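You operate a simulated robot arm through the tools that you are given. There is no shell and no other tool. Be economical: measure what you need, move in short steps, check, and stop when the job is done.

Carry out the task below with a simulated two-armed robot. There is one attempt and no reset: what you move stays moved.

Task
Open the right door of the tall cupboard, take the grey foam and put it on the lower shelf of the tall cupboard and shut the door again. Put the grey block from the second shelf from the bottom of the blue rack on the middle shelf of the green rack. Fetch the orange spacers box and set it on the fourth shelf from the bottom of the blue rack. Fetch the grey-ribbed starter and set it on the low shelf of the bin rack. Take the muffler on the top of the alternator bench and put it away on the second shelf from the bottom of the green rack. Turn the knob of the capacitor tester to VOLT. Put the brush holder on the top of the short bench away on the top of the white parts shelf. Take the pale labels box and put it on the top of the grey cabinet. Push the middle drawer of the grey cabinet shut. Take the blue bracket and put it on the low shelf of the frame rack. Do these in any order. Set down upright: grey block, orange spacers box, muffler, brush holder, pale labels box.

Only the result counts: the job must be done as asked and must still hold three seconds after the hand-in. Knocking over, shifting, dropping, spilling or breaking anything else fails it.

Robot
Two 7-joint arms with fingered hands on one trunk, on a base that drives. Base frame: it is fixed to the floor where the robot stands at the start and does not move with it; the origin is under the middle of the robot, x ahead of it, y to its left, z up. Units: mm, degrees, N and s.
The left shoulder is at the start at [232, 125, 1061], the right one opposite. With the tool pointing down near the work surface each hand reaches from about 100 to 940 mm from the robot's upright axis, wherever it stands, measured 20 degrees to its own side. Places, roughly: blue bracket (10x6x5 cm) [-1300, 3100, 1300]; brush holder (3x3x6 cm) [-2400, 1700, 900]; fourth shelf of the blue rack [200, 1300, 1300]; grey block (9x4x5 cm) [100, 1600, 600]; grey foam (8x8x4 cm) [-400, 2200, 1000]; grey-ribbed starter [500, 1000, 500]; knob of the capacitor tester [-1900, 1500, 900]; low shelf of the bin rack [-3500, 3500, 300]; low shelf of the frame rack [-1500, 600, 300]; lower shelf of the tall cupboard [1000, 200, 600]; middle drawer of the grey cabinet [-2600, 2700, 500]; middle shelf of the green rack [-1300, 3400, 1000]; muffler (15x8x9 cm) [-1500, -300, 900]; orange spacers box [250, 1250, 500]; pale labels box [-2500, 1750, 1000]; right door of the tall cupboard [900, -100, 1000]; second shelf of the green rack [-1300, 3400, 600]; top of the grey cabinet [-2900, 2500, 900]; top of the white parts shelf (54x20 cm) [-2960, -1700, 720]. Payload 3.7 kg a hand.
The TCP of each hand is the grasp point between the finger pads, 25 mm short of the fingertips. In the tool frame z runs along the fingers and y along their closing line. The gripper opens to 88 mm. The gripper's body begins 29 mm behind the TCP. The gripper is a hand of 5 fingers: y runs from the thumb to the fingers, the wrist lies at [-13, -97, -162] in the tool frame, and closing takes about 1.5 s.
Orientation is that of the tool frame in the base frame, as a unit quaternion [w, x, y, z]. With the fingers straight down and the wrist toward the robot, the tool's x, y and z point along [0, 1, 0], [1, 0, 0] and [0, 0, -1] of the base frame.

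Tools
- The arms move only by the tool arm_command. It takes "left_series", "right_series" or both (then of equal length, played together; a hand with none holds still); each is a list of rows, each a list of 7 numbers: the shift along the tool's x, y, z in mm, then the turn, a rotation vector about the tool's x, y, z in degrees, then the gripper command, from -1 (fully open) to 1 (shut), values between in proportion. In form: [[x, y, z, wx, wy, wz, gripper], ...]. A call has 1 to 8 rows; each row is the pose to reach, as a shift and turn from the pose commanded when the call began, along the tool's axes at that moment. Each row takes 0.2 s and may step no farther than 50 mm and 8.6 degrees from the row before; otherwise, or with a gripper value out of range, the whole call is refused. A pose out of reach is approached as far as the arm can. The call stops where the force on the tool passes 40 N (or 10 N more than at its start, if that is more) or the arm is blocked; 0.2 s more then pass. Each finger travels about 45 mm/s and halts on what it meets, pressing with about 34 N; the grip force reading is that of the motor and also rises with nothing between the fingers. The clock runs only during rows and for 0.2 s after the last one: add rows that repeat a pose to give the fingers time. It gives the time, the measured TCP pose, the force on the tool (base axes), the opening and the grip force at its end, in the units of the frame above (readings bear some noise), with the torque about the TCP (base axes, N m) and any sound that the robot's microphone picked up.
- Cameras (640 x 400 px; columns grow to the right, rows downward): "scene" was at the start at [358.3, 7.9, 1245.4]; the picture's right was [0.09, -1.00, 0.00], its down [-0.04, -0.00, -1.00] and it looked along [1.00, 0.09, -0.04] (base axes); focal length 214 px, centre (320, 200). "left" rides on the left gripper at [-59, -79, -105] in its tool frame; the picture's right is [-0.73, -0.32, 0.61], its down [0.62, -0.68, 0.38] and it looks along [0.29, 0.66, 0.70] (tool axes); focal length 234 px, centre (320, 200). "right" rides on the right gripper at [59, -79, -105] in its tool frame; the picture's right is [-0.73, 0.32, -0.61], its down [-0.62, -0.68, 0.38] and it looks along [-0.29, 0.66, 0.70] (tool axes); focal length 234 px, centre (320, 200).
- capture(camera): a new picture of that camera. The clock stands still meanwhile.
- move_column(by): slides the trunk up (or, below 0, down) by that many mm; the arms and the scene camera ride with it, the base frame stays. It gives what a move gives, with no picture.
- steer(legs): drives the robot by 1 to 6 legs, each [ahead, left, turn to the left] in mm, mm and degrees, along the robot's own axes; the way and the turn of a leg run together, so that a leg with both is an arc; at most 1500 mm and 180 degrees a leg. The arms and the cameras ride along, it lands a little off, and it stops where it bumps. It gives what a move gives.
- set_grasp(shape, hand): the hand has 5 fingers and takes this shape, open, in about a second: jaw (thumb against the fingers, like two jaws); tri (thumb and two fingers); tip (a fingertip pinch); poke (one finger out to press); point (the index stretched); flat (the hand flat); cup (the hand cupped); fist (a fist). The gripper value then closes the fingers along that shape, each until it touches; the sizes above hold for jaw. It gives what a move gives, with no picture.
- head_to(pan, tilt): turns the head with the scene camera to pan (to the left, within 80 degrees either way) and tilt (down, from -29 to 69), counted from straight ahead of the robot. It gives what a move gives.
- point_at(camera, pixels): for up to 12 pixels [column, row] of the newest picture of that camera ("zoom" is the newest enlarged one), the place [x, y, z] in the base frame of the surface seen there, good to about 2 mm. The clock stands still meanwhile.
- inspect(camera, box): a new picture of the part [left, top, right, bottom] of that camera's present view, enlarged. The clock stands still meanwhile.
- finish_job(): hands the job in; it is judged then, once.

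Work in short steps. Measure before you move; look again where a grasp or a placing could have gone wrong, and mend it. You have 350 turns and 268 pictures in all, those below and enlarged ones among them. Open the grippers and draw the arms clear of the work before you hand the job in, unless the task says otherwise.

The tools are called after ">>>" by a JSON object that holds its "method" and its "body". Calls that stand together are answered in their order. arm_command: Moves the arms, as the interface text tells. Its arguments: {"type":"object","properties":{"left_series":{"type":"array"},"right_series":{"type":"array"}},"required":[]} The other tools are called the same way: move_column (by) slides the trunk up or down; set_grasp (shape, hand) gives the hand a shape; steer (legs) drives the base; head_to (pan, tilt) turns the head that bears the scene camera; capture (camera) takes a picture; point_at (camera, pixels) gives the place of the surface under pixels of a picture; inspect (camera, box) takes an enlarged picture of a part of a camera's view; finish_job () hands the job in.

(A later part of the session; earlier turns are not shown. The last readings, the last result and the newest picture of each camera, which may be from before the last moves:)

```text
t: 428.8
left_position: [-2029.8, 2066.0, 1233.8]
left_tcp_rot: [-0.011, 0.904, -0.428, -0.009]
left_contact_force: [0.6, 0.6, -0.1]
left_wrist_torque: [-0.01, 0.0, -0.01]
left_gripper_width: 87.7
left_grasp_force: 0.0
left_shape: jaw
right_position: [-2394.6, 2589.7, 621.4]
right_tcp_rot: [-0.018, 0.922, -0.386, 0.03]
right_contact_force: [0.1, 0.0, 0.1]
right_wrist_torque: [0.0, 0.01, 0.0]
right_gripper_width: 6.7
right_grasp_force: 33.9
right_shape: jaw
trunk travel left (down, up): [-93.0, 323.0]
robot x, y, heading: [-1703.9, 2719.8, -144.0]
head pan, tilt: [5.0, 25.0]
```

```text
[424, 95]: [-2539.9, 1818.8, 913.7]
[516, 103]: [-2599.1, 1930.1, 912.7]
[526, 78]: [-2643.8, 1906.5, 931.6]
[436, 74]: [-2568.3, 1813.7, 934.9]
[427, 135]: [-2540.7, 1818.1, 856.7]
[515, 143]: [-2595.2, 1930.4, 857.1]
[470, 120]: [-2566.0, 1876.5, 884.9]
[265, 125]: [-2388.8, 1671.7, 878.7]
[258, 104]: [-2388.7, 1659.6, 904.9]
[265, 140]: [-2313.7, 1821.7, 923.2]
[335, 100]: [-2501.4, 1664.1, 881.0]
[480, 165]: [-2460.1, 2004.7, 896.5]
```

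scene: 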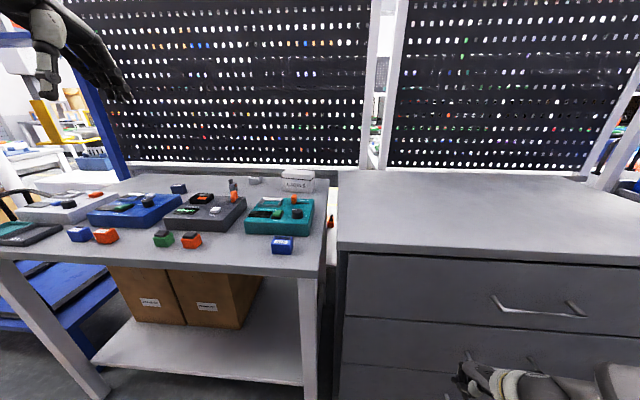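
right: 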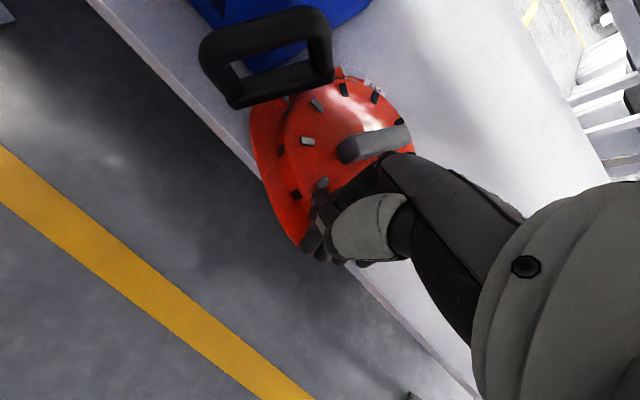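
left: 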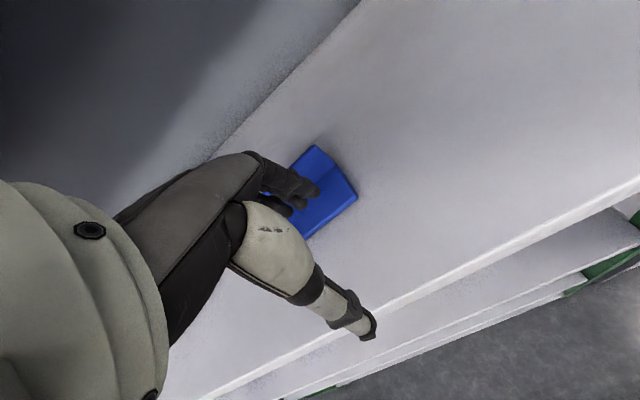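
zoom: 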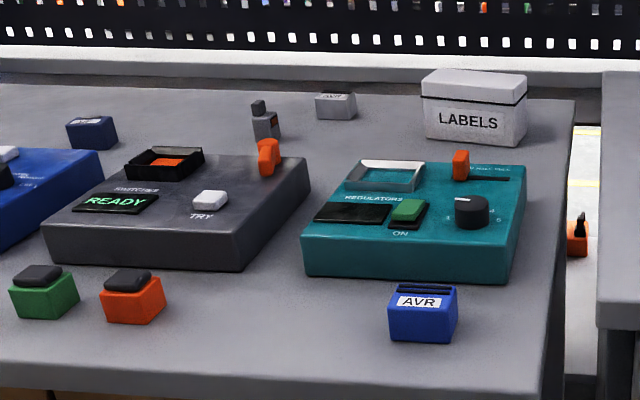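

Labels box: centre (-2590,1863), top 935. I raise the right hand above the cabinet's height and pre-position the left hand (yaw 12°, 140 mm right).

>>> {"method": "arm_command", "body": {"right_series": [[0, 0, -48, 0, 0, 0, -1], [0, 0, -96, 0, 0, 0, -1], [0, 0, -144, 0, 0, 0, -1], [0, 0, -192, 0, 0, 0, -1], [0, 0, -240, 0, 0, 0, -1], [0, 0, -288, 0, 0, 0, -1], [0, 0, -336, 0, 0, 0, -1], [0, 0, -384, 0, 0, 0, -1]], "left_series": [[-20, 0, 0, 0, 0, 2, -1], [-40, 0, 0, 0, 0, 4, -1], [-60, 0, 0, 0, 0, 6, -1], [-80, 0, 20, 0, 0, 8, -1], [-100, 0, 50, 0, 0, 10, -1], [-120, 0, 80, 0, 0, 12, -1], [-140, 0, 120, 0, 0, 12, -1], [-140, 0, 160, 0, 0, 12, -1]]}}

>>> {"method": "arm_command", "body": {"right_series": [[0, 0, -40, 0, 0, 0, -1], [0, 0, -60, 0, 0, 0, -1]]}}

```text
t: 430.6
left_position: [-2120.7, 2176.7, 1074.9]
left_tcp_rot: [-0.01, 0.853, -0.521, -0.01]
left_contact_force: [0.0, -0.1, -0.2]
left_wrist_torque: [-0.01, 0.02, 0.0]
left_gripper_width: 87.8
left_grasp_force: 0.1
left_shape: jaw
right_position: [-2421.3, 2585.1, 1006.6]
right_tcp_rot: [-0.017, 0.922, -0.386, 0.031]
right_contact_force: [-0.3, 0.8, 0.0]
right_wrist_torque: [0.01, -0.01, 0.01]
right_gripper_width: 87.5
right_grasp_force: 0.1
right_shape: jaw
trunk travel left (down, up): [-93.0, 323.0]
robot x, y, heading: [-1701.0, 2722.0, -144.0]
head pan, tilt: [5.0, 25.0]
```

```text
t: 431.2
left_position: [-2120.5, 2176.6, 1074.1]
left_tcp_rot: [-0.01, 0.853, -0.521, -0.009]
left_contact_force: [-0.2, 0.1, -0.5]
left_wrist_torque: [0.03, 0.01, -0.01]
left_gripper_width: 87.8
left_grasp_force: 0.1
left_shape: jaw
right_position: [-2424.8, 2586.1, 1062.7]
right_tcp_rot: [-0.017, 0.922, -0.386, 0.03]
right_contact_force: [-0.1, 0.0, 0.3]
right_wrist_torque: [-0.01, 0.01, 0.01]
right_gripper_width: 87.3
right_grasp_force: 0.0
right_shape: jaw
trunk travel left (down, up): [-93.0, 323.0]
robot x, y, heading: [-1701.8, 2721.9, -144.0]
head pan, tilt: [5.0, 25.0]
```

I drive 330 mm forward (22 mm right) with both hands above the bench and cabinet.

>>> {"method": "steer", "body": {"legs": [[330, -22, 0]]}}

>>> {"method": "capture", "body": {"camera": "scene"}}

```text
t: 433.4
left_position: [-2398.3, 1999.5, 1074.2]
left_tcp_rot: [-0.009, 0.855, -0.519, -0.009]
left_contact_force: [-0.8, -0.5, 0.1]
left_wrist_torque: [0.0, -0.01, -0.01]
left_gripper_width: 87.9
left_grasp_force: 0.0
left_shape: jaw
right_position: [-2703.6, 2406.4, 1062.8]
right_tcp_rot: [-0.018, 0.923, -0.384, 0.03]
right_contact_force: [0.4, 0.7, 0.1]
right_wrist_torque: [-0.03, -0.01, -0.01]
right_gripper_width: 87.5
right_grasp_force: 0.1
right_shape: jaw
trunk travel left (down, up): [-93.0, 323.0]
robot x, y, heading: [-1986.1, 2548.9, -143.8]
head pan, tilt: [5.0, 25.0]
```

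```text
115 pictures are left
```

scene: 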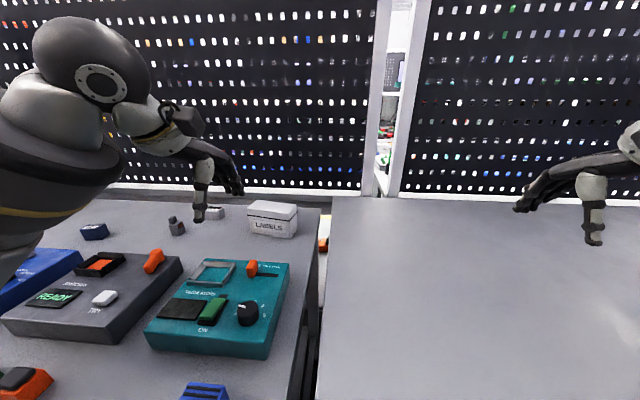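

I extend the left hand over the box at z≈1000.

>>> {"method": "arm_command", "body": {"left_series": [[6, 40, 12, 0, 0, 0, -1], [12, 80, 24, 0, 0, 0, -1], [18, 120, 36, 0, 0, 0, -1], [24, 160, 48, 0, 0, 0, -1], [30, 200, 60, 0, 0, 0, -1], [33, 233, 70, 0, 0, 0, -1], [33, 233, 70, 0, 0, 0, -1]]}}

>>> {"method": "capture", "body": {"camera": "left"}}

```text
t: 434.9
left_position: [-2590.2, 1865.1, 1002.3]
left_tcp_rot: [-0.01, 0.855, -0.519, -0.009]
left_contact_force: [0.0, -0.5, 0.4]
left_wrist_torque: [-0.04, -0.01, -0.03]
left_gripper_width: 88.0
left_grasp_force: 0.1
left_shape: jaw
right_position: [-2704.2, 2406.8, 1063.7]
right_tcp_rot: [-0.018, 0.923, -0.383, 0.031]
right_contact_force: [-0.3, 0.0, -0.5]
right_wrist_torque: [-0.03, 0.03, -0.03]
right_gripper_width: 87.4
right_grasp_force: 0.1
right_shape: jaw
trunk travel left (down, up): [-93.0, 323.0]
robot x, y, heading: [-1985.0, 2548.2, -143.7]
head pan, tilt: [5.0, 25.0]
```

```text
114 pictures are left
```

left: 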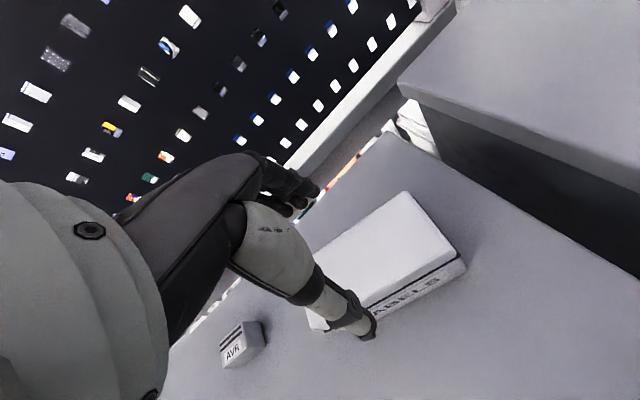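

Well aligned. I lower 85 mm, close, and lift.

>>> {"method": "arm_command", "body": {"left_series": [[0, 0, 25, 0, 0, 0, -1], [0, 0, 50, 0, 0, 0, -1], [0, 0, 70, 0, 0, 0, -1], [0, 0, 84, 0, 0, 0, -1], [0, 0, 84, 0, 0, 0, -1]]}}

>>> {"method": "arm_command", "body": {"left_series": [[0, 0, 0, 0, 0, 0, 1], [0, 0, 0, 0, 0, 0, 1], [0, 0, 0, 0, 0, 0, 1], [0, 0, 0, 0, 0, 0, 1], [0, 0, 0, 0, 0, 0, 1], [0, 0, -25, 0, 0, 0, 1], [0, 0, -60, 0, 0, 0, 1], [0, 0, -95, 0, 0, 0, 1]]}}

>>> {"method": "capture", "body": {"camera": "left"}}

```text
t: 436.1
left_position: [-2576.7, 1872.7, 928.0]
left_tcp_rot: [-0.004, 0.857, -0.516, -0.01]
left_contact_force: [-2.4, -0.2, 1.0]
left_wrist_torque: [-0.01, 0.02, 0.05]
left_gripper_width: 87.8
left_grasp_force: 0.0
left_shape: jaw
right_position: [-2691.7, 2413.0, 1074.0]
right_tcp_rot: [-0.01, 0.923, -0.384, 0.027]
right_contact_force: [0.4, -0.7, -0.6]
right_wrist_torque: [0.01, -0.03, -0.01]
right_gripper_width: 87.6
right_grasp_force: 0.0
right_shape: jaw
trunk travel left (down, up): [-93.0, 323.0]
robot x, y, heading: [-1980.1, 2548.4, -143.8]
head pan, tilt: [5.0, 25.0]
```

```text
t: 437.9
left_position: [-2588.5, 1865.0, 1019.7]
left_tcp_rot: [-0.007, 0.853, -0.521, -0.012]
left_contact_force: [1.1, -0.1, -3.7]
left_wrist_torque: [0.0, 0.02, -0.03]
left_gripper_width: 59.3
left_grasp_force: 33.3
left_shape: jaw
right_position: [-2701.3, 2407.8, 1067.4]
right_tcp_rot: [-0.015, 0.923, -0.384, 0.028]
right_contact_force: [1.2, 0.0, -0.4]
right_wrist_torque: [-0.03, 0.04, -0.03]
right_gripper_width: 87.8
right_grasp_force: 0.1
right_shape: jaw
trunk travel left (down, up): [-93.0, 323.0]
robot x, y, heading: [-1983.0, 2546.5, -143.9]
head pan, tilt: [5.0, 25.0]
```

```text
113 pictures are left
```

left: 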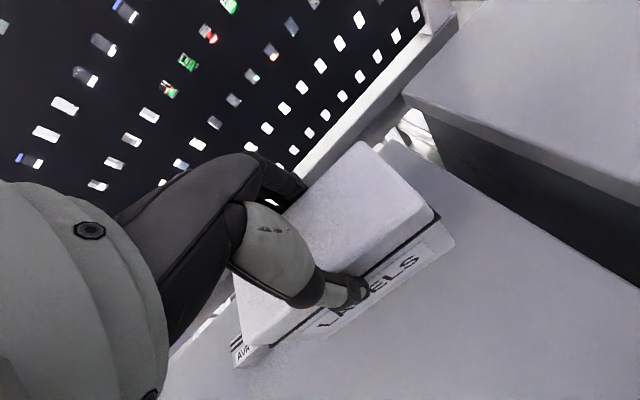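

The labels box is held. I retract it 150 mm and 120 mm rightwards, tuck the right hand inward, then drive right to the cabinet.

>>> {"method": "arm_command", "body": {"left_series": [[-15, -35, -5, 0, 0, 0, 1], [-30, -70, -10, 0, 0, 0, 1], [-50, -105, -10, 0, 0, 0, 1], [-70, -140, -10, 0, 0, 0, 1], [-95, -160, -10, 0, 0, 0, 1], [-120, -170, -10, 0, 0, 0, 1]], "right_series": [[15, 0, 0, 0, 0, 0, -1], [30, 0, 0, 0, 0, 0, -1], [45, 0, 0, 0, 0, 0, -1], [60, 0, 0, 0, 0, 0, -1], [75, 0, 0, 0, 0, 0, -1], [90, 0, 0, 0, 0, 0, -1]]}}

>>> {"method": "steer", "body": {"legs": [[0, -430, 0]]}}

>>> {"method": "capture", "body": {"camera": "scene"}}

```text
t: 439.4
left_position: [-2493.5, 2049.5, 1025.8]
left_tcp_rot: [-0.01, 0.855, -0.519, -0.008]
left_contact_force: [0.3, 1.3, -2.7]
left_wrist_torque: [0.0, 0.01, 0.03]
left_gripper_width: 59.2
left_grasp_force: 33.8
left_shape: jaw
right_position: [-2639.8, 2342.8, 1064.8]
right_tcp_rot: [-0.017, 0.923, -0.384, 0.031]
right_contact_force: [0.1, 0.9, 0.4]
right_wrist_torque: [-0.04, 0.02, 0.02]
right_gripper_width: 87.7
right_grasp_force: 0.2
right_shape: jaw
trunk travel left (down, up): [-93.0, 323.0]
robot x, y, heading: [-1981.9, 2544.1, -143.9]
head pan, tilt: [5.0, 25.0]
```

```text
t: 442.4
left_position: [-2659.1, 2274.7, 1034.8]
left_tcp_rot: [0.001, 0.86, -0.509, -0.006]
left_contact_force: [0.5, 0.2, -3.6]
left_wrist_torque: [0.01, -0.01, -0.03]
left_gripper_width: 59.2
left_grasp_force: 33.9
left_shape: jaw
right_position: [-2808.6, 2577.0, 1067.7]
right_tcp_rot: [-0.017, 0.923, -0.382, 0.031]
right_contact_force: [-0.3, -0.3, 0.1]
right_wrist_torque: [-0.05, -0.03, 0.03]
right_gripper_width: 87.7
right_grasp_force: 0.1
right_shape: jaw
trunk travel left (down, up): [-93.0, 323.0]
robot x, y, heading: [-2157.0, 2781.9, -143.5]
head pan, tilt: [5.0, 25.0]
stopped in leg 1: the robot was blocked; the commanded pose is now the measured one
```

```text
112 pictures are left
```

scene: 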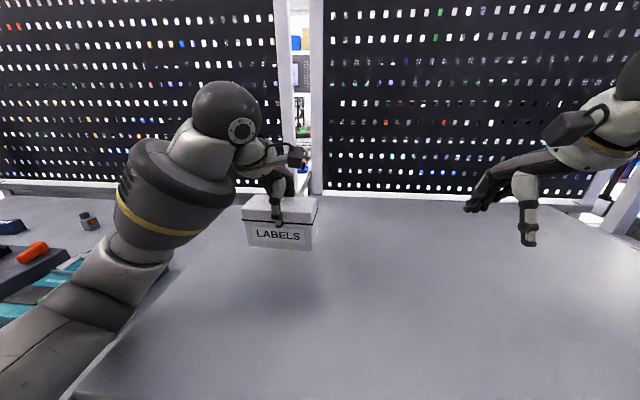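

The box is already over the cabinet top (a≈3400). I move it 40 mm right with the arm and lower until it touches.

>>> {"method": "arm_command", "body": {"left_series": [[-20, 0, 10, 0, 0, 0, 1], [-40, 0, 25, 0, 0, 0, 1], [-40, 0, 40, 0, 0, 0, 1], [-40, 0, 48, 0, 0, 0, 1], [-40, 0, 54, 0, 0, 0, 1], [-40, 0, 54, 0, 0, 0, 1]]}}

>>> {"method": "capture", "body": {"camera": "left"}}

```text
t: 444.0
left_position: [-2665.0, 2276.0, 1045.4]
left_tcp_rot: [0.068, 0.872, -0.484, -0.023]
left_contact_force: [0.2, 0.3, -3.3]
left_wrist_torque: [0.04, -0.03, 0.01]
left_gripper_width: 59.2
left_grasp_force: 33.5
left_shape: jaw
right_position: [-2801.4, 2567.8, 1068.7]
right_tcp_rot: [-0.017, 0.926, -0.377, 0.029]
right_contact_force: [-0.2, 0.5, 0.5]
right_wrist_torque: [0.05, 0.03, -0.02]
right_gripper_width: 88.0
right_grasp_force: 0.0
right_shape: jaw
trunk travel left (down, up): [-93.0, 323.0]
robot x, y, heading: [-2152.5, 2779.2, -142.7]
head pan, tilt: [5.0, 25.0]
stopped in row 6 (left hand): the arm was blocked; the commanded pose is now the measured one
```

```text
111 pictures are left
```

left: 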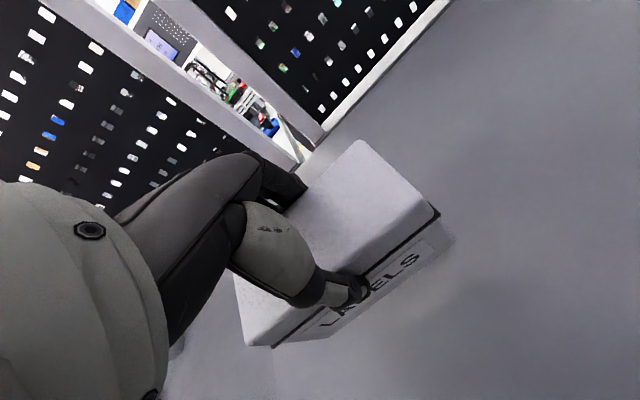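

The left elbow is against the cabinet's edge. I raise the trunk 200 mm to free it, and level the hand.

>>> {"method": "move_column", "body": {"by": 200}}

>>> {"method": "arm_command", "body": {"left_series": [[0, 0, 0, 4.5, 0, 0, 1], [0, 0, 0, 8.6, 0, 0, 1], [0, 0, 0, 8.6, 0, 0, 1]]}}

>>> {"method": "steer", "body": {"legs": [[0, -80, -1]]}}

>>> {"method": "capture", "body": {"camera": "scene"}}

```text
t: 446.1
left_position: [-2677.3, 2284.3, 1232.7]
left_tcp_rot: [0.056, 0.867, -0.494, -0.021]
left_contact_force: [1.2, -0.4, -3.9]
left_wrist_torque: [0.0, -0.01, -0.02]
left_gripper_width: 59.6
left_grasp_force: 34.2
left_shape: jaw
right_position: [-2810.4, 2569.0, 1265.1]
right_tcp_rot: [-0.019, 0.925, -0.379, 0.031]
right_contact_force: [0.2, -0.3, 0.7]
right_wrist_torque: [-0.01, 0.0, 0.01]
right_gripper_width: 87.6
right_grasp_force: 0.0
right_shape: jaw
trunk travel left (down, up): [-293.0, 123.0]
robot x, y, heading: [-2154.7, 2778.6, -143.2]
head pan, tilt: [5.0, 25.0]
```

```text
t: 446.9
left_position: [-2675.1, 2285.6, 1234.0]
left_tcp_rot: [-0.009, 0.87, -0.493, 0.016]
left_contact_force: [0.3, 0.1, -3.5]
left_wrist_torque: [-0.02, 0.02, 0.02]
left_gripper_width: 59.3
left_grasp_force: 34.4
left_shape: jaw
right_position: [-2809.8, 2568.8, 1266.6]
right_tcp_rot: [-0.018, 0.925, -0.379, 0.03]
right_contact_force: [0.4, 0.1, -0.2]
right_wrist_torque: [-0.01, 0.0, 0.0]
right_gripper_width: 87.9
right_grasp_force: 0.0
right_shape: jaw
trunk travel left (down, up): [-293.0, 123.0]
robot x, y, heading: [-2154.9, 2783.3, -143.2]
head pan, tilt: [5.0, 25.0]
```

```text
t: 448.3
left_position: [-2731.5, 2359.4, 1233.8]
left_tcp_rot: [-0.008, 0.865, -0.502, 0.015]
left_contact_force: [-0.2, 0.1, -3.2]
left_wrist_torque: [0.0, 0.01, 0.0]
left_gripper_width: 59.1
left_grasp_force: 34.0
left_shape: jaw
right_position: [-2861.2, 2646.0, 1266.5]
right_tcp_rot: [-0.018, 0.921, -0.387, 0.031]
right_contact_force: [0.3, 0.8, -0.6]
right_wrist_torque: [-0.03, 0.01, 0.01]
right_gripper_width: 87.7
right_grasp_force: 0.0
right_shape: jaw
trunk travel left (down, up): [-293.0, 123.0]
robot x, y, heading: [-2201.1, 2843.5, -144.5]
head pan, tilt: [5.0, 25.0]
```

```text
110 pictures are left
```

scene: 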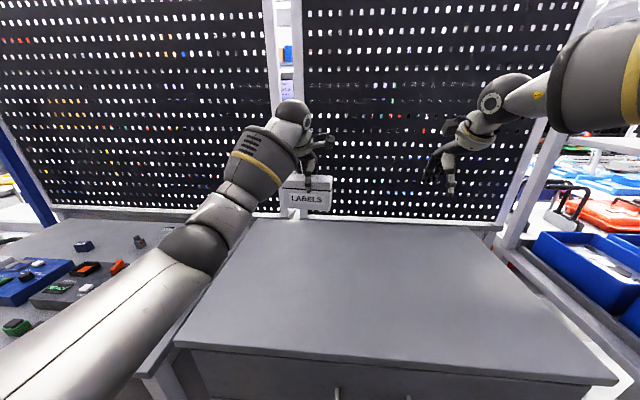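

The box is over the cabinet's left-middle. I lower 235 mm and check.

>>> {"method": "arm_command", "body": {"left_series": [[0, 0, 40, 0, 0, 0, 1], [0, 0, 80, 0, 0, 0, 1], [0, 0, 120, 0, 0, 0, 1], [0, 0, 160, 0, 0, 0, 1], [0, 0, 200, 0, 0, 0, 1], [0, 0, 235, 0, 0, 0, 1], [0, 0, 235, 0, 0, 0, 1]]}}

>>> {"method": "inspect", "body": {"camera": "scene", "box": [200, 150, 400, 280]}}

```text
t: 449.9
left_position: [-2723.6, 2358.6, 995.5]
left_tcp_rot: [-0.009, 0.865, -0.501, 0.015]
left_contact_force: [0.0, -0.3, -3.1]
left_wrist_torque: [0.01, 0.01, 0.02]
left_gripper_width: 59.3
left_grasp_force: 33.8
left_shape: jaw
right_position: [-2859.9, 2644.8, 1266.7]
right_tcp_rot: [-0.017, 0.922, -0.387, 0.03]
right_contact_force: [0.0, -0.2, 0.3]
right_wrist_torque: [0.0, -0.02, 0.03]
right_gripper_width: 88.1
right_grasp_force: 0.0
right_shape: jaw
trunk travel left (down, up): [-293.0, 123.0]
robot x, y, heading: [-2201.2, 2846.0, -144.0]
head pan, tilt: [5.0, 25.0]
```

```text
3.08 times, centred on (300, 215) of scene
```

zoom: 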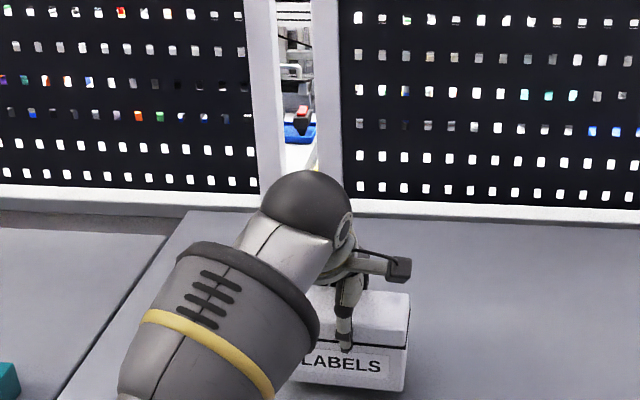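

I measure the box's bottom edge height.

>>> {"method": "point_at", "body": {"camera": "zoom", "pixels": [[398, 386], [330, 382], [405, 300], [402, 395], [380, 345]]}}

```text
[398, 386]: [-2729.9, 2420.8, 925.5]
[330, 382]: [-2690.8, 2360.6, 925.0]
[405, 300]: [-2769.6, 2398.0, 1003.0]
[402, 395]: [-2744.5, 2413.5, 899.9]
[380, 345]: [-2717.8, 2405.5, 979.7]
```

The underside is ~22 mm above the top. I lower it and feel for contact.

>>> {"method": "arm_command", "body": {"left_series": [[0, 0, 10, 0, 0, 0, 1], [0, 0, 17, 0, 0, 0, 1], [0, 0, 21, 0, 0, 0, 1], [0, 0, 24, 0, 0, 0, 1], [0, 0, 24, 0, 0, 0, 1]]}}

```text
t: 451.1
left_position: [-2722.5, 2356.6, 977.6]
left_tcp_rot: [-0.006, 0.866, -0.501, 0.013]
left_contact_force: [-0.3, -0.9, 11.9]
left_wrist_torque: [0.17, -0.08, -0.02]
left_gripper_width: 59.0
left_grasp_force: 33.9
left_shape: jaw
right_position: [-2858.7, 2645.6, 1269.6]
right_tcp_rot: [-0.016, 0.921, -0.388, 0.03]
right_contact_force: [-0.3, -0.3, -0.3]
right_wrist_torque: [-0.01, 0.0, -0.01]
right_gripper_width: 87.7
right_grasp_force: 0.0
right_shape: jaw
trunk travel left (down, up): [-293.0, 123.0]
robot x, y, heading: [-2204.6, 2844.9, -143.8]
head pan, tilt: [5.0, 25.0]
```

Contact (12 N). I ease up 2 mm, open, and lift away.

>>> {"method": "arm_command", "body": {"left_series": [[0, 0, -3, 0, 0, 0, 1], [0, 0, -3, 0, 0, 0, 0], [0, 0, -3, 0, 0, 0, -1], [0, 0, -3, 0, 0, 0, -1], [0, 0, -5, 0, 0, 0, -1], [0, 0, -40, 0, 0, 0, -1], [0, 0, -85, 0, 0, 0, -1], [0, 0, -130, 0, 0, 0, -1]]}}

>>> {"method": "capture", "body": {"camera": "left"}}

```text
t: 452.9
left_position: [-2727.6, 2359.3, 1104.1]
left_tcp_rot: [-0.009, 0.865, -0.501, 0.015]
left_contact_force: [-0.6, 0.1, -0.9]
left_wrist_torque: [-0.01, 0.02, -0.01]
left_gripper_width: 87.7
left_grasp_force: 0.0
left_shape: jaw
right_position: [-2859.7, 2646.5, 1267.4]
right_tcp_rot: [-0.017, 0.922, -0.387, 0.03]
right_contact_force: [0.2, 0.3, -0.1]
right_wrist_torque: [-0.01, 0.02, -0.01]
right_gripper_width: 87.5
right_grasp_force: 0.1
right_shape: jaw
trunk travel left (down, up): [-293.0, 123.0]
robot x, y, heading: [-2201.3, 2845.6, -143.9]
head pan, tilt: [5.0, 25.0]
```

```text
108 pictures are left
```

left: 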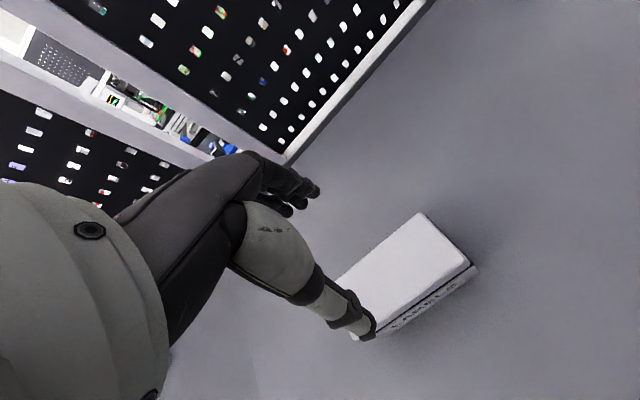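

Labels box placed. I back off and drive left to the brush holder's end of the bench.

>>> {"method": "steer", "body": {"legs": [[-200, 0, 0], [0, 1040, 0]]}}

>>> {"method": "head_to", "body": {"pan": 0, "tilt": 30}}

>>> {"method": "capture", "body": {"camera": "scene"}}

```text
t: 463.7
left_position: [-1944.4, 1617.0, 1103.7]
left_tcp_rot: [-0.008, 0.866, -0.499, 0.015]
left_contact_force: [-0.8, 0.3, -0.3]
left_wrist_torque: [0.02, -0.03, -0.01]
left_gripper_width: 87.9
left_grasp_force: 0.0
left_shape: jaw
right_position: [-2077.7, 1903.7, 1265.5]
right_tcp_rot: [-0.018, 0.922, -0.386, 0.03]
right_contact_force: [-0.8, -0.3, 0.0]
right_wrist_torque: [0.0, -0.01, -0.02]
right_gripper_width: 87.8
right_grasp_force: 0.1
right_shape: jaw
trunk travel left (down, up): [-293.0, 123.0]
robot x, y, heading: [-1418.2, 2104.2, -144.0]
head pan, tilt: [5.0, 25.0]
```

```text
t: 464.3
left_position: [-1943.9, 1617.6, 1103.3]
left_tcp_rot: [-0.009, 0.866, -0.499, 0.014]
left_contact_force: [-0.4, 0.0, 0.7]
left_wrist_torque: [-0.04, 0.01, 0.01]
left_gripper_width: 87.8
left_grasp_force: 0.0
left_shape: jaw
right_position: [-2076.9, 1903.2, 1267.3]
right_tcp_rot: [-0.018, 0.922, -0.385, 0.031]
right_contact_force: [-0.3, 0.9, 0.2]
right_wrist_torque: [-0.01, 0.01, 0.0]
right_gripper_width: 88.0
right_grasp_force: 0.0
right_shape: jaw
trunk travel left (down, up): [-293.0, 123.0]
robot x, y, heading: [-1417.4, 2104.1, -144.0]
head pan, tilt: [0.0, 30.0]
```

```text
107 pictures are left
```

scene: 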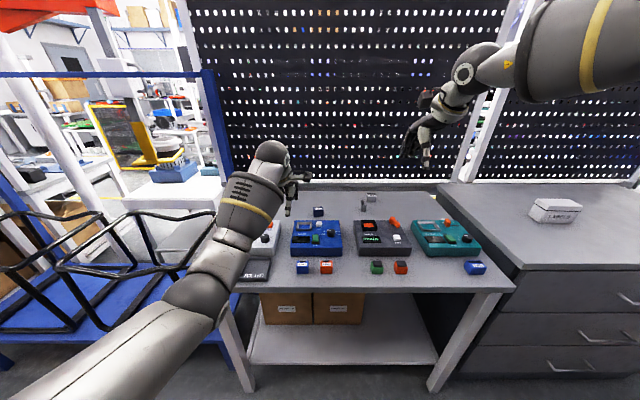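

I zoom in on the bench top to find the brush holder and the capacitor tester.

>>> {"method": "inspect", "body": {"camera": "scene", "box": [230, 180, 490, 290]}}

```text
2.46 times, centred on (360, 235) of scene
```

zoom: 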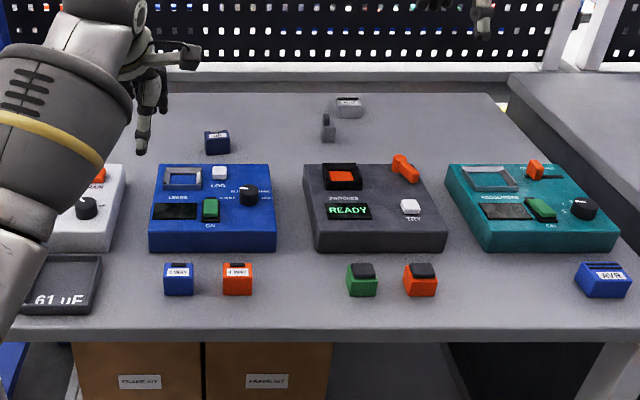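

The light-grey unit at left (“61 µF”) is the capacitor tester. First I measure the brush holder at (327,130).

>>> {"method": "point_at", "body": {"camera": "zoom", "pixels": [[322, 126], [334, 126], [328, 134], [326, 117], [322, 139], [335, 140], [328, 128], [348, 105], [217, 145], [405, 165], [86, 208], [328, 145]]}}

>>> {"method": "inspect", "body": {"camera": "scene", "box": [335, 185, 395, 222]}}

```text
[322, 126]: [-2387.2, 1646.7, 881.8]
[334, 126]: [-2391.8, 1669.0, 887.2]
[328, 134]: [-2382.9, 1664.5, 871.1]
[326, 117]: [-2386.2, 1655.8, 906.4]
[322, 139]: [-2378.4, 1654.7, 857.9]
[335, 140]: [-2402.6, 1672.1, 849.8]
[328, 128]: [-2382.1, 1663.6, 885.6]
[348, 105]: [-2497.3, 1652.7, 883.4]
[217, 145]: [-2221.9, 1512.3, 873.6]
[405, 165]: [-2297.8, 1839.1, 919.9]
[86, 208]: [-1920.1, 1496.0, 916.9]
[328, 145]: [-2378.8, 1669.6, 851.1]
```

```text
10.67 times, centred on (365, 204) of scene
```

zoom: 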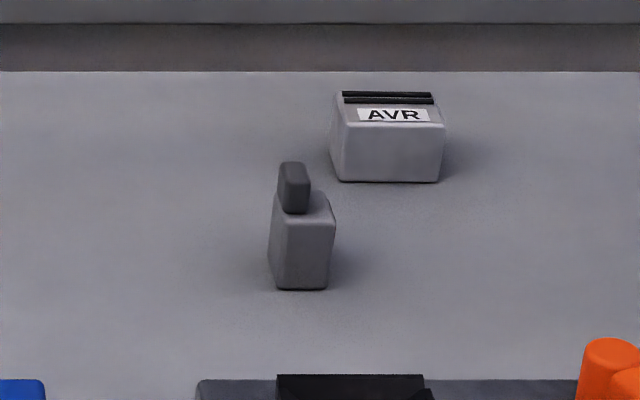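

I measure its corners in this close-up.

>>> {"method": "point_at", "body": {"camera": "zoom", "pixels": [[283, 280], [325, 280], [290, 220], [328, 222], [320, 200], [294, 172], [294, 200], [272, 230], [300, 250]]}}

```text
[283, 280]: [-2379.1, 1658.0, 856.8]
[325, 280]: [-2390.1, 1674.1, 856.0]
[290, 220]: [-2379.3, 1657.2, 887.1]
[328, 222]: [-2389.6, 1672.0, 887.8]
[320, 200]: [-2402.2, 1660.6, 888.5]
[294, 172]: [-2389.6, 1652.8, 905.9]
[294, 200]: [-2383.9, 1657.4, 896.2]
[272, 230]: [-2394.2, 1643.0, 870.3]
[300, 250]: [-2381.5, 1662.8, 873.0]
```

Brush holder centre ≈ (-2395,1658), body top 888, brush tip 908. I level/yaw the right hand, lower it to z≈1000, and drive 188 mm forward.

>>> {"method": "arm_command", "body": {"right_series": [[0, 0, 38, -0.8, -0.6, 3, -1], [0, 0, 76, -1.6, -1.2, 6, -1], [0, 0, 114, -2.4, -1.8, 9, -1], [0, 0, 152, -3.3, -2.5, 10.5, -1], [0, 0, 190, -3.3, -2.5, 10.5, -1], [0, 0, 228, -3.3, -2.5, 10.5, -1], [0, 0, 262, -3.3, -2.5, 10.5, -1]]}}

>>> {"method": "steer", "body": {"legs": [[188, 0, 0]]}}

>>> {"method": "capture", "body": {"camera": "scene"}}

```text
t: 465.9
left_position: [-1945.1, 1617.1, 1103.0]
left_tcp_rot: [-0.009, 0.866, -0.5, 0.014]
left_contact_force: [0.9, 0.4, -0.3]
left_wrist_torque: [-0.02, 0.03, 0.0]
left_gripper_width: 87.6
left_grasp_force: 0.0
left_shape: jaw
right_position: [-2058.9, 1906.9, 1006.3]
right_tcp_rot: [-0.002, 0.884, -0.468, -0.001]
right_contact_force: [-0.5, 1.2, 0.5]
right_wrist_torque: [-0.01, 0.01, -0.01]
right_gripper_width: 87.7
right_grasp_force: 0.1
right_shape: jaw
trunk travel left (down, up): [-293.0, 123.0]
robot x, y, heading: [-1420.5, 2106.4, -144.0]
head pan, tilt: [0.0, 30.0]
```

```text
t: 467.5
left_position: [-2100.5, 1507.3, 1104.3]
left_tcp_rot: [-0.008, 0.865, -0.501, 0.015]
left_contact_force: [0.6, -0.1, 0.4]
left_wrist_torque: [0.03, 0.01, 0.01]
left_gripper_width: 87.8
left_grasp_force: 0.0
left_shape: jaw
right_position: [-2213.5, 1797.7, 1006.3]
right_tcp_rot: [-0.002, 0.883, -0.47, -0.003]
right_contact_force: [0.3, 0.4, 0.0]
right_wrist_torque: [0.02, -0.01, 0.05]
right_gripper_width: 87.7
right_grasp_force: 0.0
right_shape: jaw
trunk travel left (down, up): [-293.0, 123.0]
robot x, y, heading: [-1577.4, 1992.6, -144.0]
head pan, tilt: [0.0, 30.0]
```

```text
104 pictures are left
```

scene: 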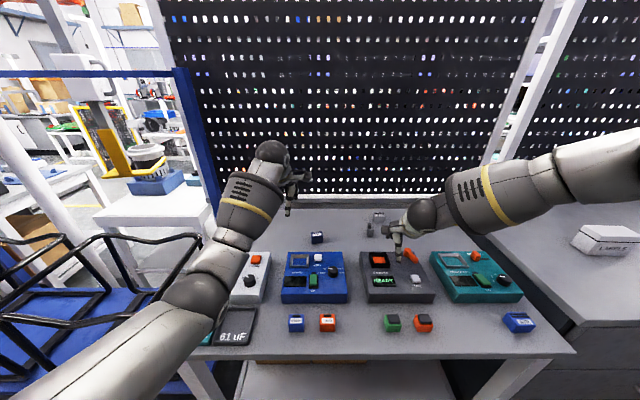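

I extend the right hand over the brush holder.

>>> {"method": "arm_command", "body": {"right_series": [[3, 40, 0, 0, 0, 0, -1], [6, 80, 0, 0, 0, 0, -1], [9, 120, 0, 0, 0, 0, -1], [12, 160, 0, 0, 0, 0, -1], [14, 200, 10, 0, 0, 0, -1], [15, 229, 30, 0, 0, 0, -1], [15, 229, 40, 0, 0, 0, -1]]}}

>>> {"method": "capture", "body": {"camera": "right"}}

```text
t: 469.1
left_position: [-2099.4, 1508.4, 1104.2]
left_tcp_rot: [-0.009, 0.865, -0.501, 0.015]
left_contact_force: [0.4, 0.6, -0.6]
left_wrist_torque: [0.02, 0.04, -0.02]
left_gripper_width: 87.9
left_grasp_force: 0.1
left_shape: jaw
right_position: [-2291.7, 1780.3, 1054.4]
right_tcp_rot: [-0.002, 0.883, -0.469, -0.004]
right_contact_force: [-0.5, -0.6, 0.4]
right_wrist_torque: [0.02, -0.01, 0.03]
right_gripper_width: 87.9
right_grasp_force: 0.0
right_shape: jaw
right hand out of reach, approached as far as the arm can: row 1, 2, 3, 4, 5, 6, 7
trunk travel left (down, up): [-293.0, 123.0]
robot x, y, heading: [-1575.7, 1995.4, -144.5]
head pan, tilt: [0.0, 30.0]
```

```text
103 pictures are left
```

right: 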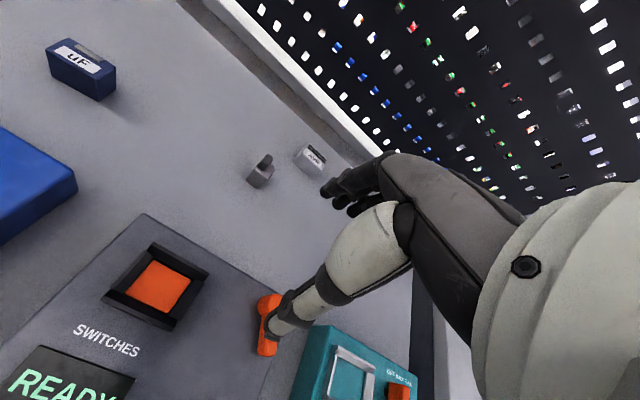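

The arm hits a joint limit with the trunk this high. I raise the hand 100 mm and lower the trunk 150 mm instead.

>>> {"method": "arm_command", "body": {"right_series": [[0, -20, -40, 0, 0, 0, -1], [0, -40, -80, 0, 0, 0, -1], [0, -40, -110, 0, 0, 0, -1]], "left_series": [[0, 0, -40, 0, 0, 0, -1], [0, 0, -80, 0, 0, 0, -1], [0, 0, -110, 0, 0, 0, -1]]}}

>>> {"method": "move_column", "body": {"by": -150}}

```text
t: 469.9
left_position: [-2103.4, 1511.1, 1212.3]
left_tcp_rot: [-0.009, 0.866, -0.5, 0.015]
left_contact_force: [0.3, -0.2, -0.2]
left_wrist_torque: [-0.02, -0.01, 0.03]
left_gripper_width: 87.6
left_grasp_force: 0.1
left_shape: jaw
right_position: [-2258.3, 1806.0, 1163.9]
right_tcp_rot: [-0.003, 0.883, -0.47, -0.002]
right_contact_force: [0.2, 0.0, 0.2]
right_wrist_torque: [0.0, 0.01, -0.05]
right_gripper_width: 87.8
right_grasp_force: 0.0
right_shape: jaw
trunk travel left (down, up): [-293.0, 123.0]
robot x, y, heading: [-1574.4, 1997.7, -144.2]
head pan, tilt: [0.0, 30.0]
```

```text
t: 471.6
left_position: [-2102.1, 1509.5, 1067.0]
left_tcp_rot: [-0.007, 0.865, -0.501, 0.015]
left_contact_force: [0.0, -0.1, 0.0]
left_wrist_torque: [0.0, 0.04, -0.01]
left_gripper_width: 87.7
left_grasp_force: 0.1
left_shape: jaw
right_position: [-2258.6, 1806.6, 1012.5]
right_tcp_rot: [-0.001, 0.882, -0.471, -0.003]
right_contact_force: [-0.3, -0.1, -0.3]
right_wrist_torque: [-0.01, -0.01, -0.02]
right_gripper_width: 87.9
right_grasp_force: 0.1
right_shape: jaw
trunk travel left (down, up): [-143.0, 273.0]
robot x, y, heading: [-1572.0, 1998.9, -144.4]
head pan, tilt: [0.0, 30.0]
```

Now I extend toward the holder again (tool y 196, x 47).

>>> {"method": "arm_command", "body": {"right_series": [[9, 40, 0, 0, 0, 0, -1], [18, 80, 0, 0, 0, 0, -1], [27, 120, 0, 0, 0, 0, -1], [37, 160, 10, 0, 0, 0, -1], [47, 196, 30, 0, 0, 0, -1], [47, 196, 40, 0, 0, 0, -1]]}}

>>> {"method": "capture", "body": {"camera": "right"}}

```text
t: 473.0
left_position: [-2102.7, 1508.8, 1066.1]
left_tcp_rot: [-0.007, 0.865, -0.502, 0.014]
left_contact_force: [-0.5, 0.6, 0.1]
left_wrist_torque: [0.02, -0.02, -0.02]
left_gripper_width: 87.7
left_grasp_force: 0.0
left_shape: jaw
right_position: [-2400.0, 1668.1, 980.0]
right_tcp_rot: [-0.002, 0.882, -0.471, -0.005]
right_contact_force: [-0.3, 0.7, -0.3]
right_wrist_torque: [-0.01, -0.01, 0.02]
right_gripper_width: 87.9
right_grasp_force: 0.1
right_shape: jaw
right hand out of reach, approached as far as the arm can: row 5, 6
trunk travel left (down, up): [-143.0, 273.0]
robot x, y, heading: [-1573.4, 1994.8, -144.1]
head pan, tilt: [0.0, 30.0]
```

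```text
102 pictures are left
```

right: 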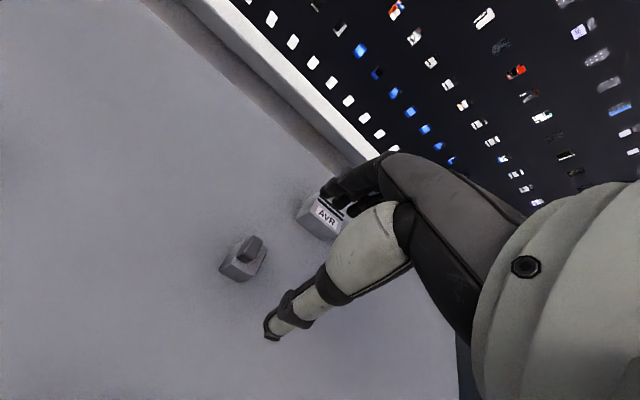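

I measure the holder and the AVR box in this view.

>>> {"method": "point_at", "body": {"camera": "right", "pixels": [[232, 262], [248, 275], [265, 255], [243, 255], [252, 243], [222, 272], [302, 225], [310, 205], [330, 235], [320, 212]]}}

```text
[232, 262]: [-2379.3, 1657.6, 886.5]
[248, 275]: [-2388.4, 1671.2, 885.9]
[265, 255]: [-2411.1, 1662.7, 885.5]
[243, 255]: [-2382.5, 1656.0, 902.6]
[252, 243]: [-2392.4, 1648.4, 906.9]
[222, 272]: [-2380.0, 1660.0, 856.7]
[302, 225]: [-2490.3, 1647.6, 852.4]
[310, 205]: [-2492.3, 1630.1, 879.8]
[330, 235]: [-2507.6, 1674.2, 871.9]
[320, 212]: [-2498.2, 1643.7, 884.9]
```

I pre-close the fingers to about 57 mm, shift 9 mm, and lower to z≈884.

>>> {"method": "arm_command", "body": {"right_series": [[9, 0, 0, 0, 0, 0, -0.3], [9, 0, 0, 0, 0, 0, -0.3], [9, 0, 30, 0, 0, 0, -0.3], [9, 0, 55, 0, 0, 0, -0.3], [9, 0, 75, 0, 0, 0, -0.3], [9, 0, 90, 0, 0, 0, -0.3], [9, 0, 90, 0, 0, 0, -0.3]]}}

>>> {"method": "capture", "body": {"camera": "right"}}

```text
t: 474.6
left_position: [-2102.6, 1507.8, 1064.1]
left_tcp_rot: [-0.009, 0.865, -0.501, 0.015]
left_contact_force: [0.2, -0.4, -0.3]
left_wrist_torque: [-0.02, -0.05, 0.04]
left_gripper_width: 87.7
left_grasp_force: 0.0
left_shape: jaw
right_position: [-2389.9, 1664.7, 889.9]
right_tcp_rot: [-0.002, 0.883, -0.47, -0.002]
right_contact_force: [-0.7, 0.3, 0.0]
right_wrist_torque: [0.01, 0.01, -0.03]
right_gripper_width: 57.8
right_grasp_force: 0.0
right_shape: jaw
right hand out of reach, approached as far as the arm can: row 1, 2, 3, 4, 5, 6, 7
trunk travel left (down, up): [-143.0, 273.0]
robot x, y, heading: [-1574.6, 1994.2, -144.3]
head pan, tilt: [0.0, 30.0]
```

```text
101 pictures are left
```

right: 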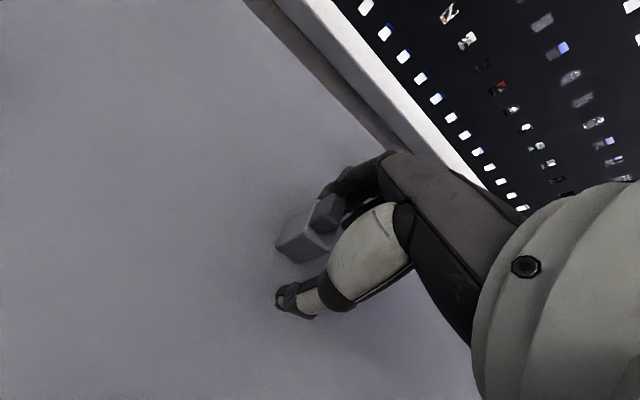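

The holder is between thumb and fingers. I close and lift.

>>> {"method": "arm_command", "body": {"right_series": [[0, 0, 3, 0, 0, 0, 0.3], [0, 0, 3, 0, 0, 0, 1], [0, 0, 3, 0, 0, 0, 1], [0, 0, 3, 0, 0, 0, 1], [0, 0, 3, 0, 0, 0, 1], [0, 0, -20, 0, 0, 0, 1], [0, 0, -60, 0, 0, 0, 1], [0, 0, -100, 0, 0, 0, 1]]}}

>>> {"method": "capture", "body": {"camera": "right"}}

```text
t: 476.4
left_position: [-2103.0, 1507.6, 1063.7]
left_tcp_rot: [-0.007, 0.866, -0.5, 0.015]
left_contact_force: [1.2, -0.2, 0.3]
left_wrist_torque: [0.01, 0.0, -0.01]
left_gripper_width: 87.8
left_grasp_force: 0.1
left_shape: jaw
right_position: [-2387.8, 1665.3, 989.1]
right_tcp_rot: [-0.002, 0.883, -0.47, -0.002]
right_contact_force: [-0.2, -0.6, -0.6]
right_wrist_torque: [0.0, -0.02, 0.0]
right_gripper_width: 19.3
right_grasp_force: 34.7
right_shape: jaw
trunk travel left (down, up): [-143.0, 273.0]
robot x, y, heading: [-1573.7, 1994.8, -144.1]
head pan, tilt: [0.0, 30.0]
```

```text
100 pictures are left
```

right: 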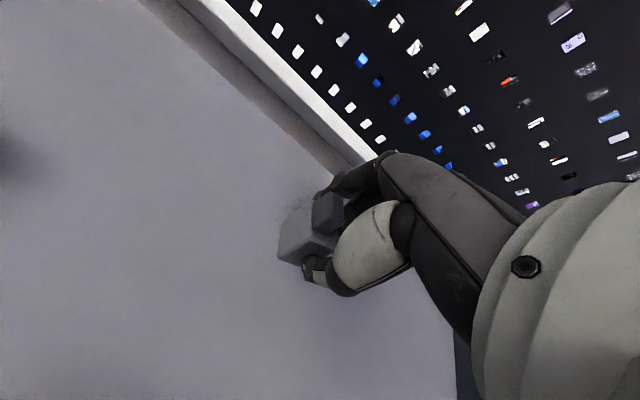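

The brush holder is held upright. I retract the right arm, back off 200 mm, and look at the tester's knob.

>>> {"method": "arm_command", "body": {"right_series": [[0, -40, -10, 0, 0, 0, 1], [0, -80, -20, 0, 0, 0, 1], [0, -120, -30, 0, 0, 0, 1], [0, -160, -40, 0, 0, 0, 1], [0, -190, -50, 0, 0, 0, 1]]}}

>>> {"method": "steer", "body": {"legs": [[-220, 0, 0]]}}

>>> {"method": "arm_command", "body": {"left_series": [[40, 0, -10, 0, 0, 0, -1], [80, 0, -20, 0, 0, 0, -1], [120, 0, -20, 0, 0, 0, -1]]}}

>>> {"method": "head_to", "body": {"pan": 18, "tilt": 38}}

>>> {"method": "inspect", "body": {"camera": "scene", "box": [200, 120, 440, 270]}}

```text
t: 477.6
left_position: [-2102.6, 1507.5, 1064.3]
left_tcp_rot: [-0.007, 0.865, -0.501, 0.014]
left_contact_force: [0.2, 0.7, 0.1]
left_wrist_torque: [-0.01, 0.03, 0.02]
left_gripper_width: 87.9
left_grasp_force: 0.1
left_shape: jaw
right_position: [-2227.3, 1772.7, 1038.5]
right_tcp_rot: [-0.001, 0.882, -0.47, -0.003]
right_contact_force: [-0.4, 0.2, -0.6]
right_wrist_torque: [0.0, 0.01, 0.0]
right_gripper_width: 19.1
right_grasp_force: 33.7
right_shape: jaw
trunk travel left (down, up): [-143.0, 273.0]
robot x, y, heading: [-1574.1, 1992.9, -144.0]
head pan, tilt: [0.0, 30.0]
```

```text
t: 479.3
left_position: [-1927.6, 1636.2, 1064.6]
left_tcp_rot: [-0.008, 0.866, -0.501, 0.015]
left_contact_force: [-0.3, 0.2, -0.4]
left_wrist_torque: [-0.04, 0.0, -0.02]
left_gripper_width: 87.8
left_grasp_force: 0.0
left_shape: jaw
right_position: [-2052.8, 1899.7, 1039.2]
right_tcp_rot: [-0.002, 0.882, -0.471, -0.003]
right_contact_force: [0.2, 0.2, -1.2]
right_wrist_torque: [0.04, 0.0, 0.0]
right_gripper_width: 19.1
right_grasp_force: 34.2
right_shape: jaw
trunk travel left (down, up): [-143.0, 273.0]
robot x, y, heading: [-1394.2, 2122.8, -144.6]
head pan, tilt: [0.0, 30.0]
```

```text
t: 480.1
left_position: [-1869.3, 1529.0, 1084.9]
left_tcp_rot: [-0.008, 0.865, -0.501, 0.015]
left_contact_force: [-0.4, -0.1, -0.5]
left_wrist_torque: [-0.01, 0.01, -0.02]
left_gripper_width: 87.8
left_grasp_force: 0.0
left_shape: jaw
right_position: [-2052.1, 1898.9, 1040.0]
right_tcp_rot: [-0.002, 0.883, -0.469, -0.002]
right_contact_force: [0.0, 0.4, -0.6]
right_wrist_torque: [0.03, -0.02, -0.02]
right_gripper_width: 18.9
right_grasp_force: 33.8
right_shape: jaw
trunk travel left (down, up): [-143.0, 273.0]
robot x, y, heading: [-1399.7, 2124.3, -144.3]
head pan, tilt: [0.0, 30.0]
```

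```text
t: 480.9
left_position: [-1869.3, 1530.5, 1086.3]
left_tcp_rot: [-0.008, 0.865, -0.501, 0.014]
left_contact_force: [-0.4, 0.6, -0.7]
left_wrist_torque: [0.0, 0.0, -0.02]
left_gripper_width: 87.8
left_grasp_force: 0.1
left_shape: jaw
right_position: [-2052.2, 1899.5, 1040.4]
right_tcp_rot: [-0.002, 0.883, -0.47, -0.003]
right_contact_force: [-0.3, -0.1, 0.2]
right_wrist_torque: [0.01, -0.03, 0.0]
right_gripper_width: 19.1
right_grasp_force: 33.9
right_shape: jaw
trunk travel left (down, up): [-143.0, 273.0]
robot x, y, heading: [-1397.5, 2121.2, -144.2]
head pan, tilt: [18.0, 38.0]
```

```text
2.67 times, centred on (320, 195) of scene
```

zoom: 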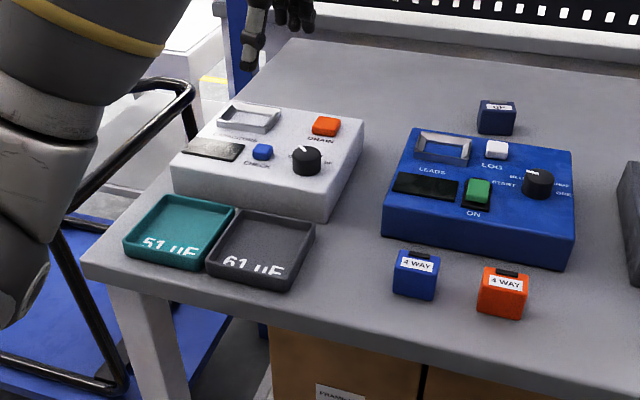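

Good view of the tester: I enlarge the knob to read its markings.

>>> {"method": "inspect", "body": {"camera": "scene", "box": [260, 155, 340, 205]}}

>>> {"method": "inspect", "body": {"camera": "scene", "box": [300, 168, 330, 187]}}

```text
8.00 times, centred on (300, 180) of scene
```

zoom: 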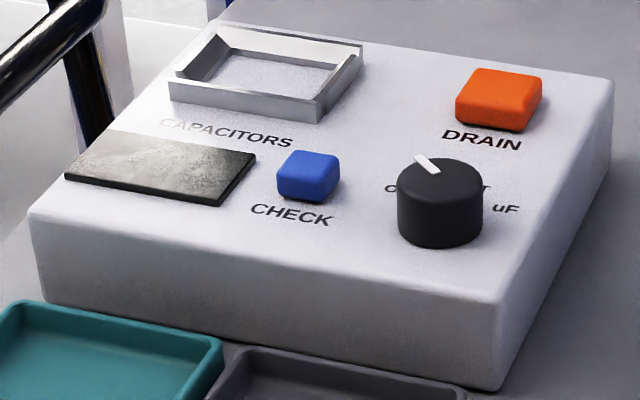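

```text
16.00 times, centred on (315, 178) of scene
```

zoom: 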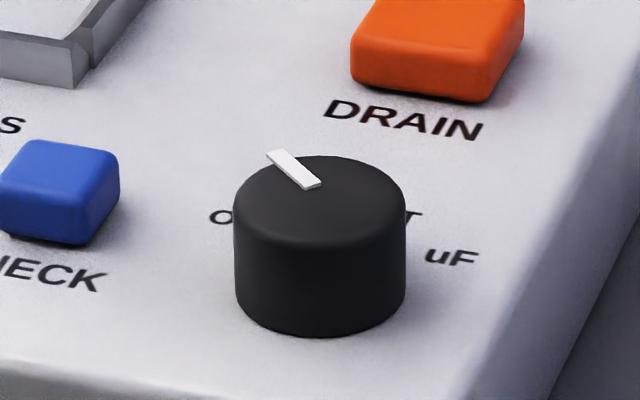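

The marks are partly hidden. I take the left hand's camera view from above.

>>> {"method": "capture", "body": {"camera": "left"}}

```text
96 pictures are left
```

left: 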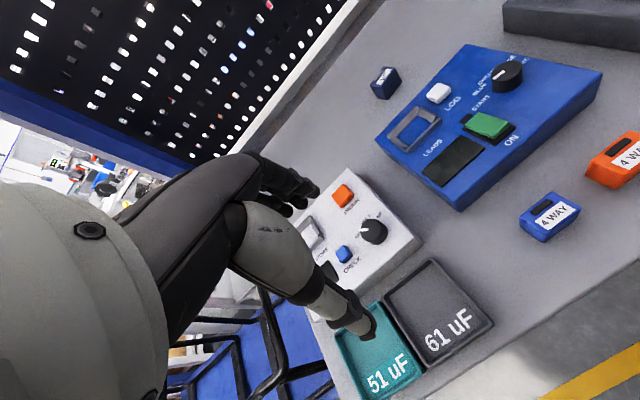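

>>> {"method": "inspect", "body": {"camera": "left", "box": [330, 200, 410, 250]}}

>>> {"method": "point_at", "body": {"camera": "left", "pixels": [[375, 230], [385, 236], [362, 230], [375, 222], [390, 215], [360, 250], [343, 195], [344, 254]]}}

```text
8.00 times, centred on (370, 225) of left
```

zoom: 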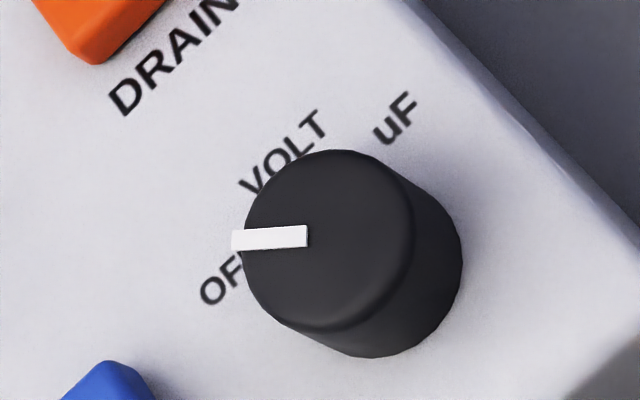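

```text
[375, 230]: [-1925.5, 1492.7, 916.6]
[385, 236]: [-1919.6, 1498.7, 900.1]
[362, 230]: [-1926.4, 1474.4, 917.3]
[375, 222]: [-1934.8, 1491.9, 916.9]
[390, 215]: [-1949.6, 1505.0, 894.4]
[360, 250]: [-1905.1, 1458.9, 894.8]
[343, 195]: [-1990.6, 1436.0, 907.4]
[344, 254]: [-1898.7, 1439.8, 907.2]
```

OFF is where the pointer is now; VOLT lies 45° clockwise. Knob centre ≈ (-1926,1487), top z 917. I move the left hand above it, yawed 22° back, fingers half closed.

>>> {"method": "arm_command", "body": {"left_series": [[3, 24, 20, 0, 0, -7, -1], [6, 48, 40, 0, 0, -14, -0.5], [9, 71, 65, 0, 0, -22, 0], [9, 71, 95, 0, 0, -22, 0], [9, 71, 120, 0, 0, -22, 0], [9, 71, 130, 0, 0, -22, 0], [9, 71, 130, 0, 0, -22, 0]]}}

>>> {"method": "capture", "body": {"camera": "left"}}

```text
t: 482.5
left_position: [-1918.8, 1486.4, 954.2]
left_tcp_rot: [-0.005, 0.945, -0.327, 0.016]
left_contact_force: [0.4, -0.2, 0.2]
left_wrist_torque: [0.03, 0.02, 0.04]
left_gripper_width: 44.3
left_grasp_force: 0.1
left_shape: jaw
right_position: [-2052.9, 1898.6, 1039.9]
right_tcp_rot: [-0.003, 0.883, -0.47, -0.003]
right_contact_force: [-0.6, 0.3, -0.5]
right_wrist_torque: [-0.01, 0.02, 0.0]
right_gripper_width: 19.0
right_grasp_force: 33.9
right_shape: jaw
trunk travel left (down, up): [-143.0, 273.0]
robot x, y, heading: [-1394.5, 2123.7, -144.0]
head pan, tilt: [18.0, 38.0]
```

```text
94 pictures are left
```

left: 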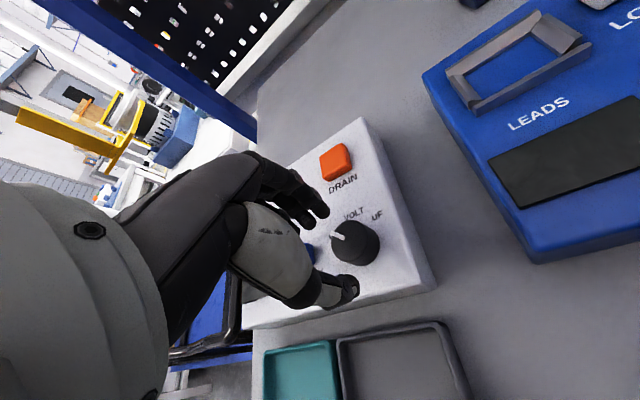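

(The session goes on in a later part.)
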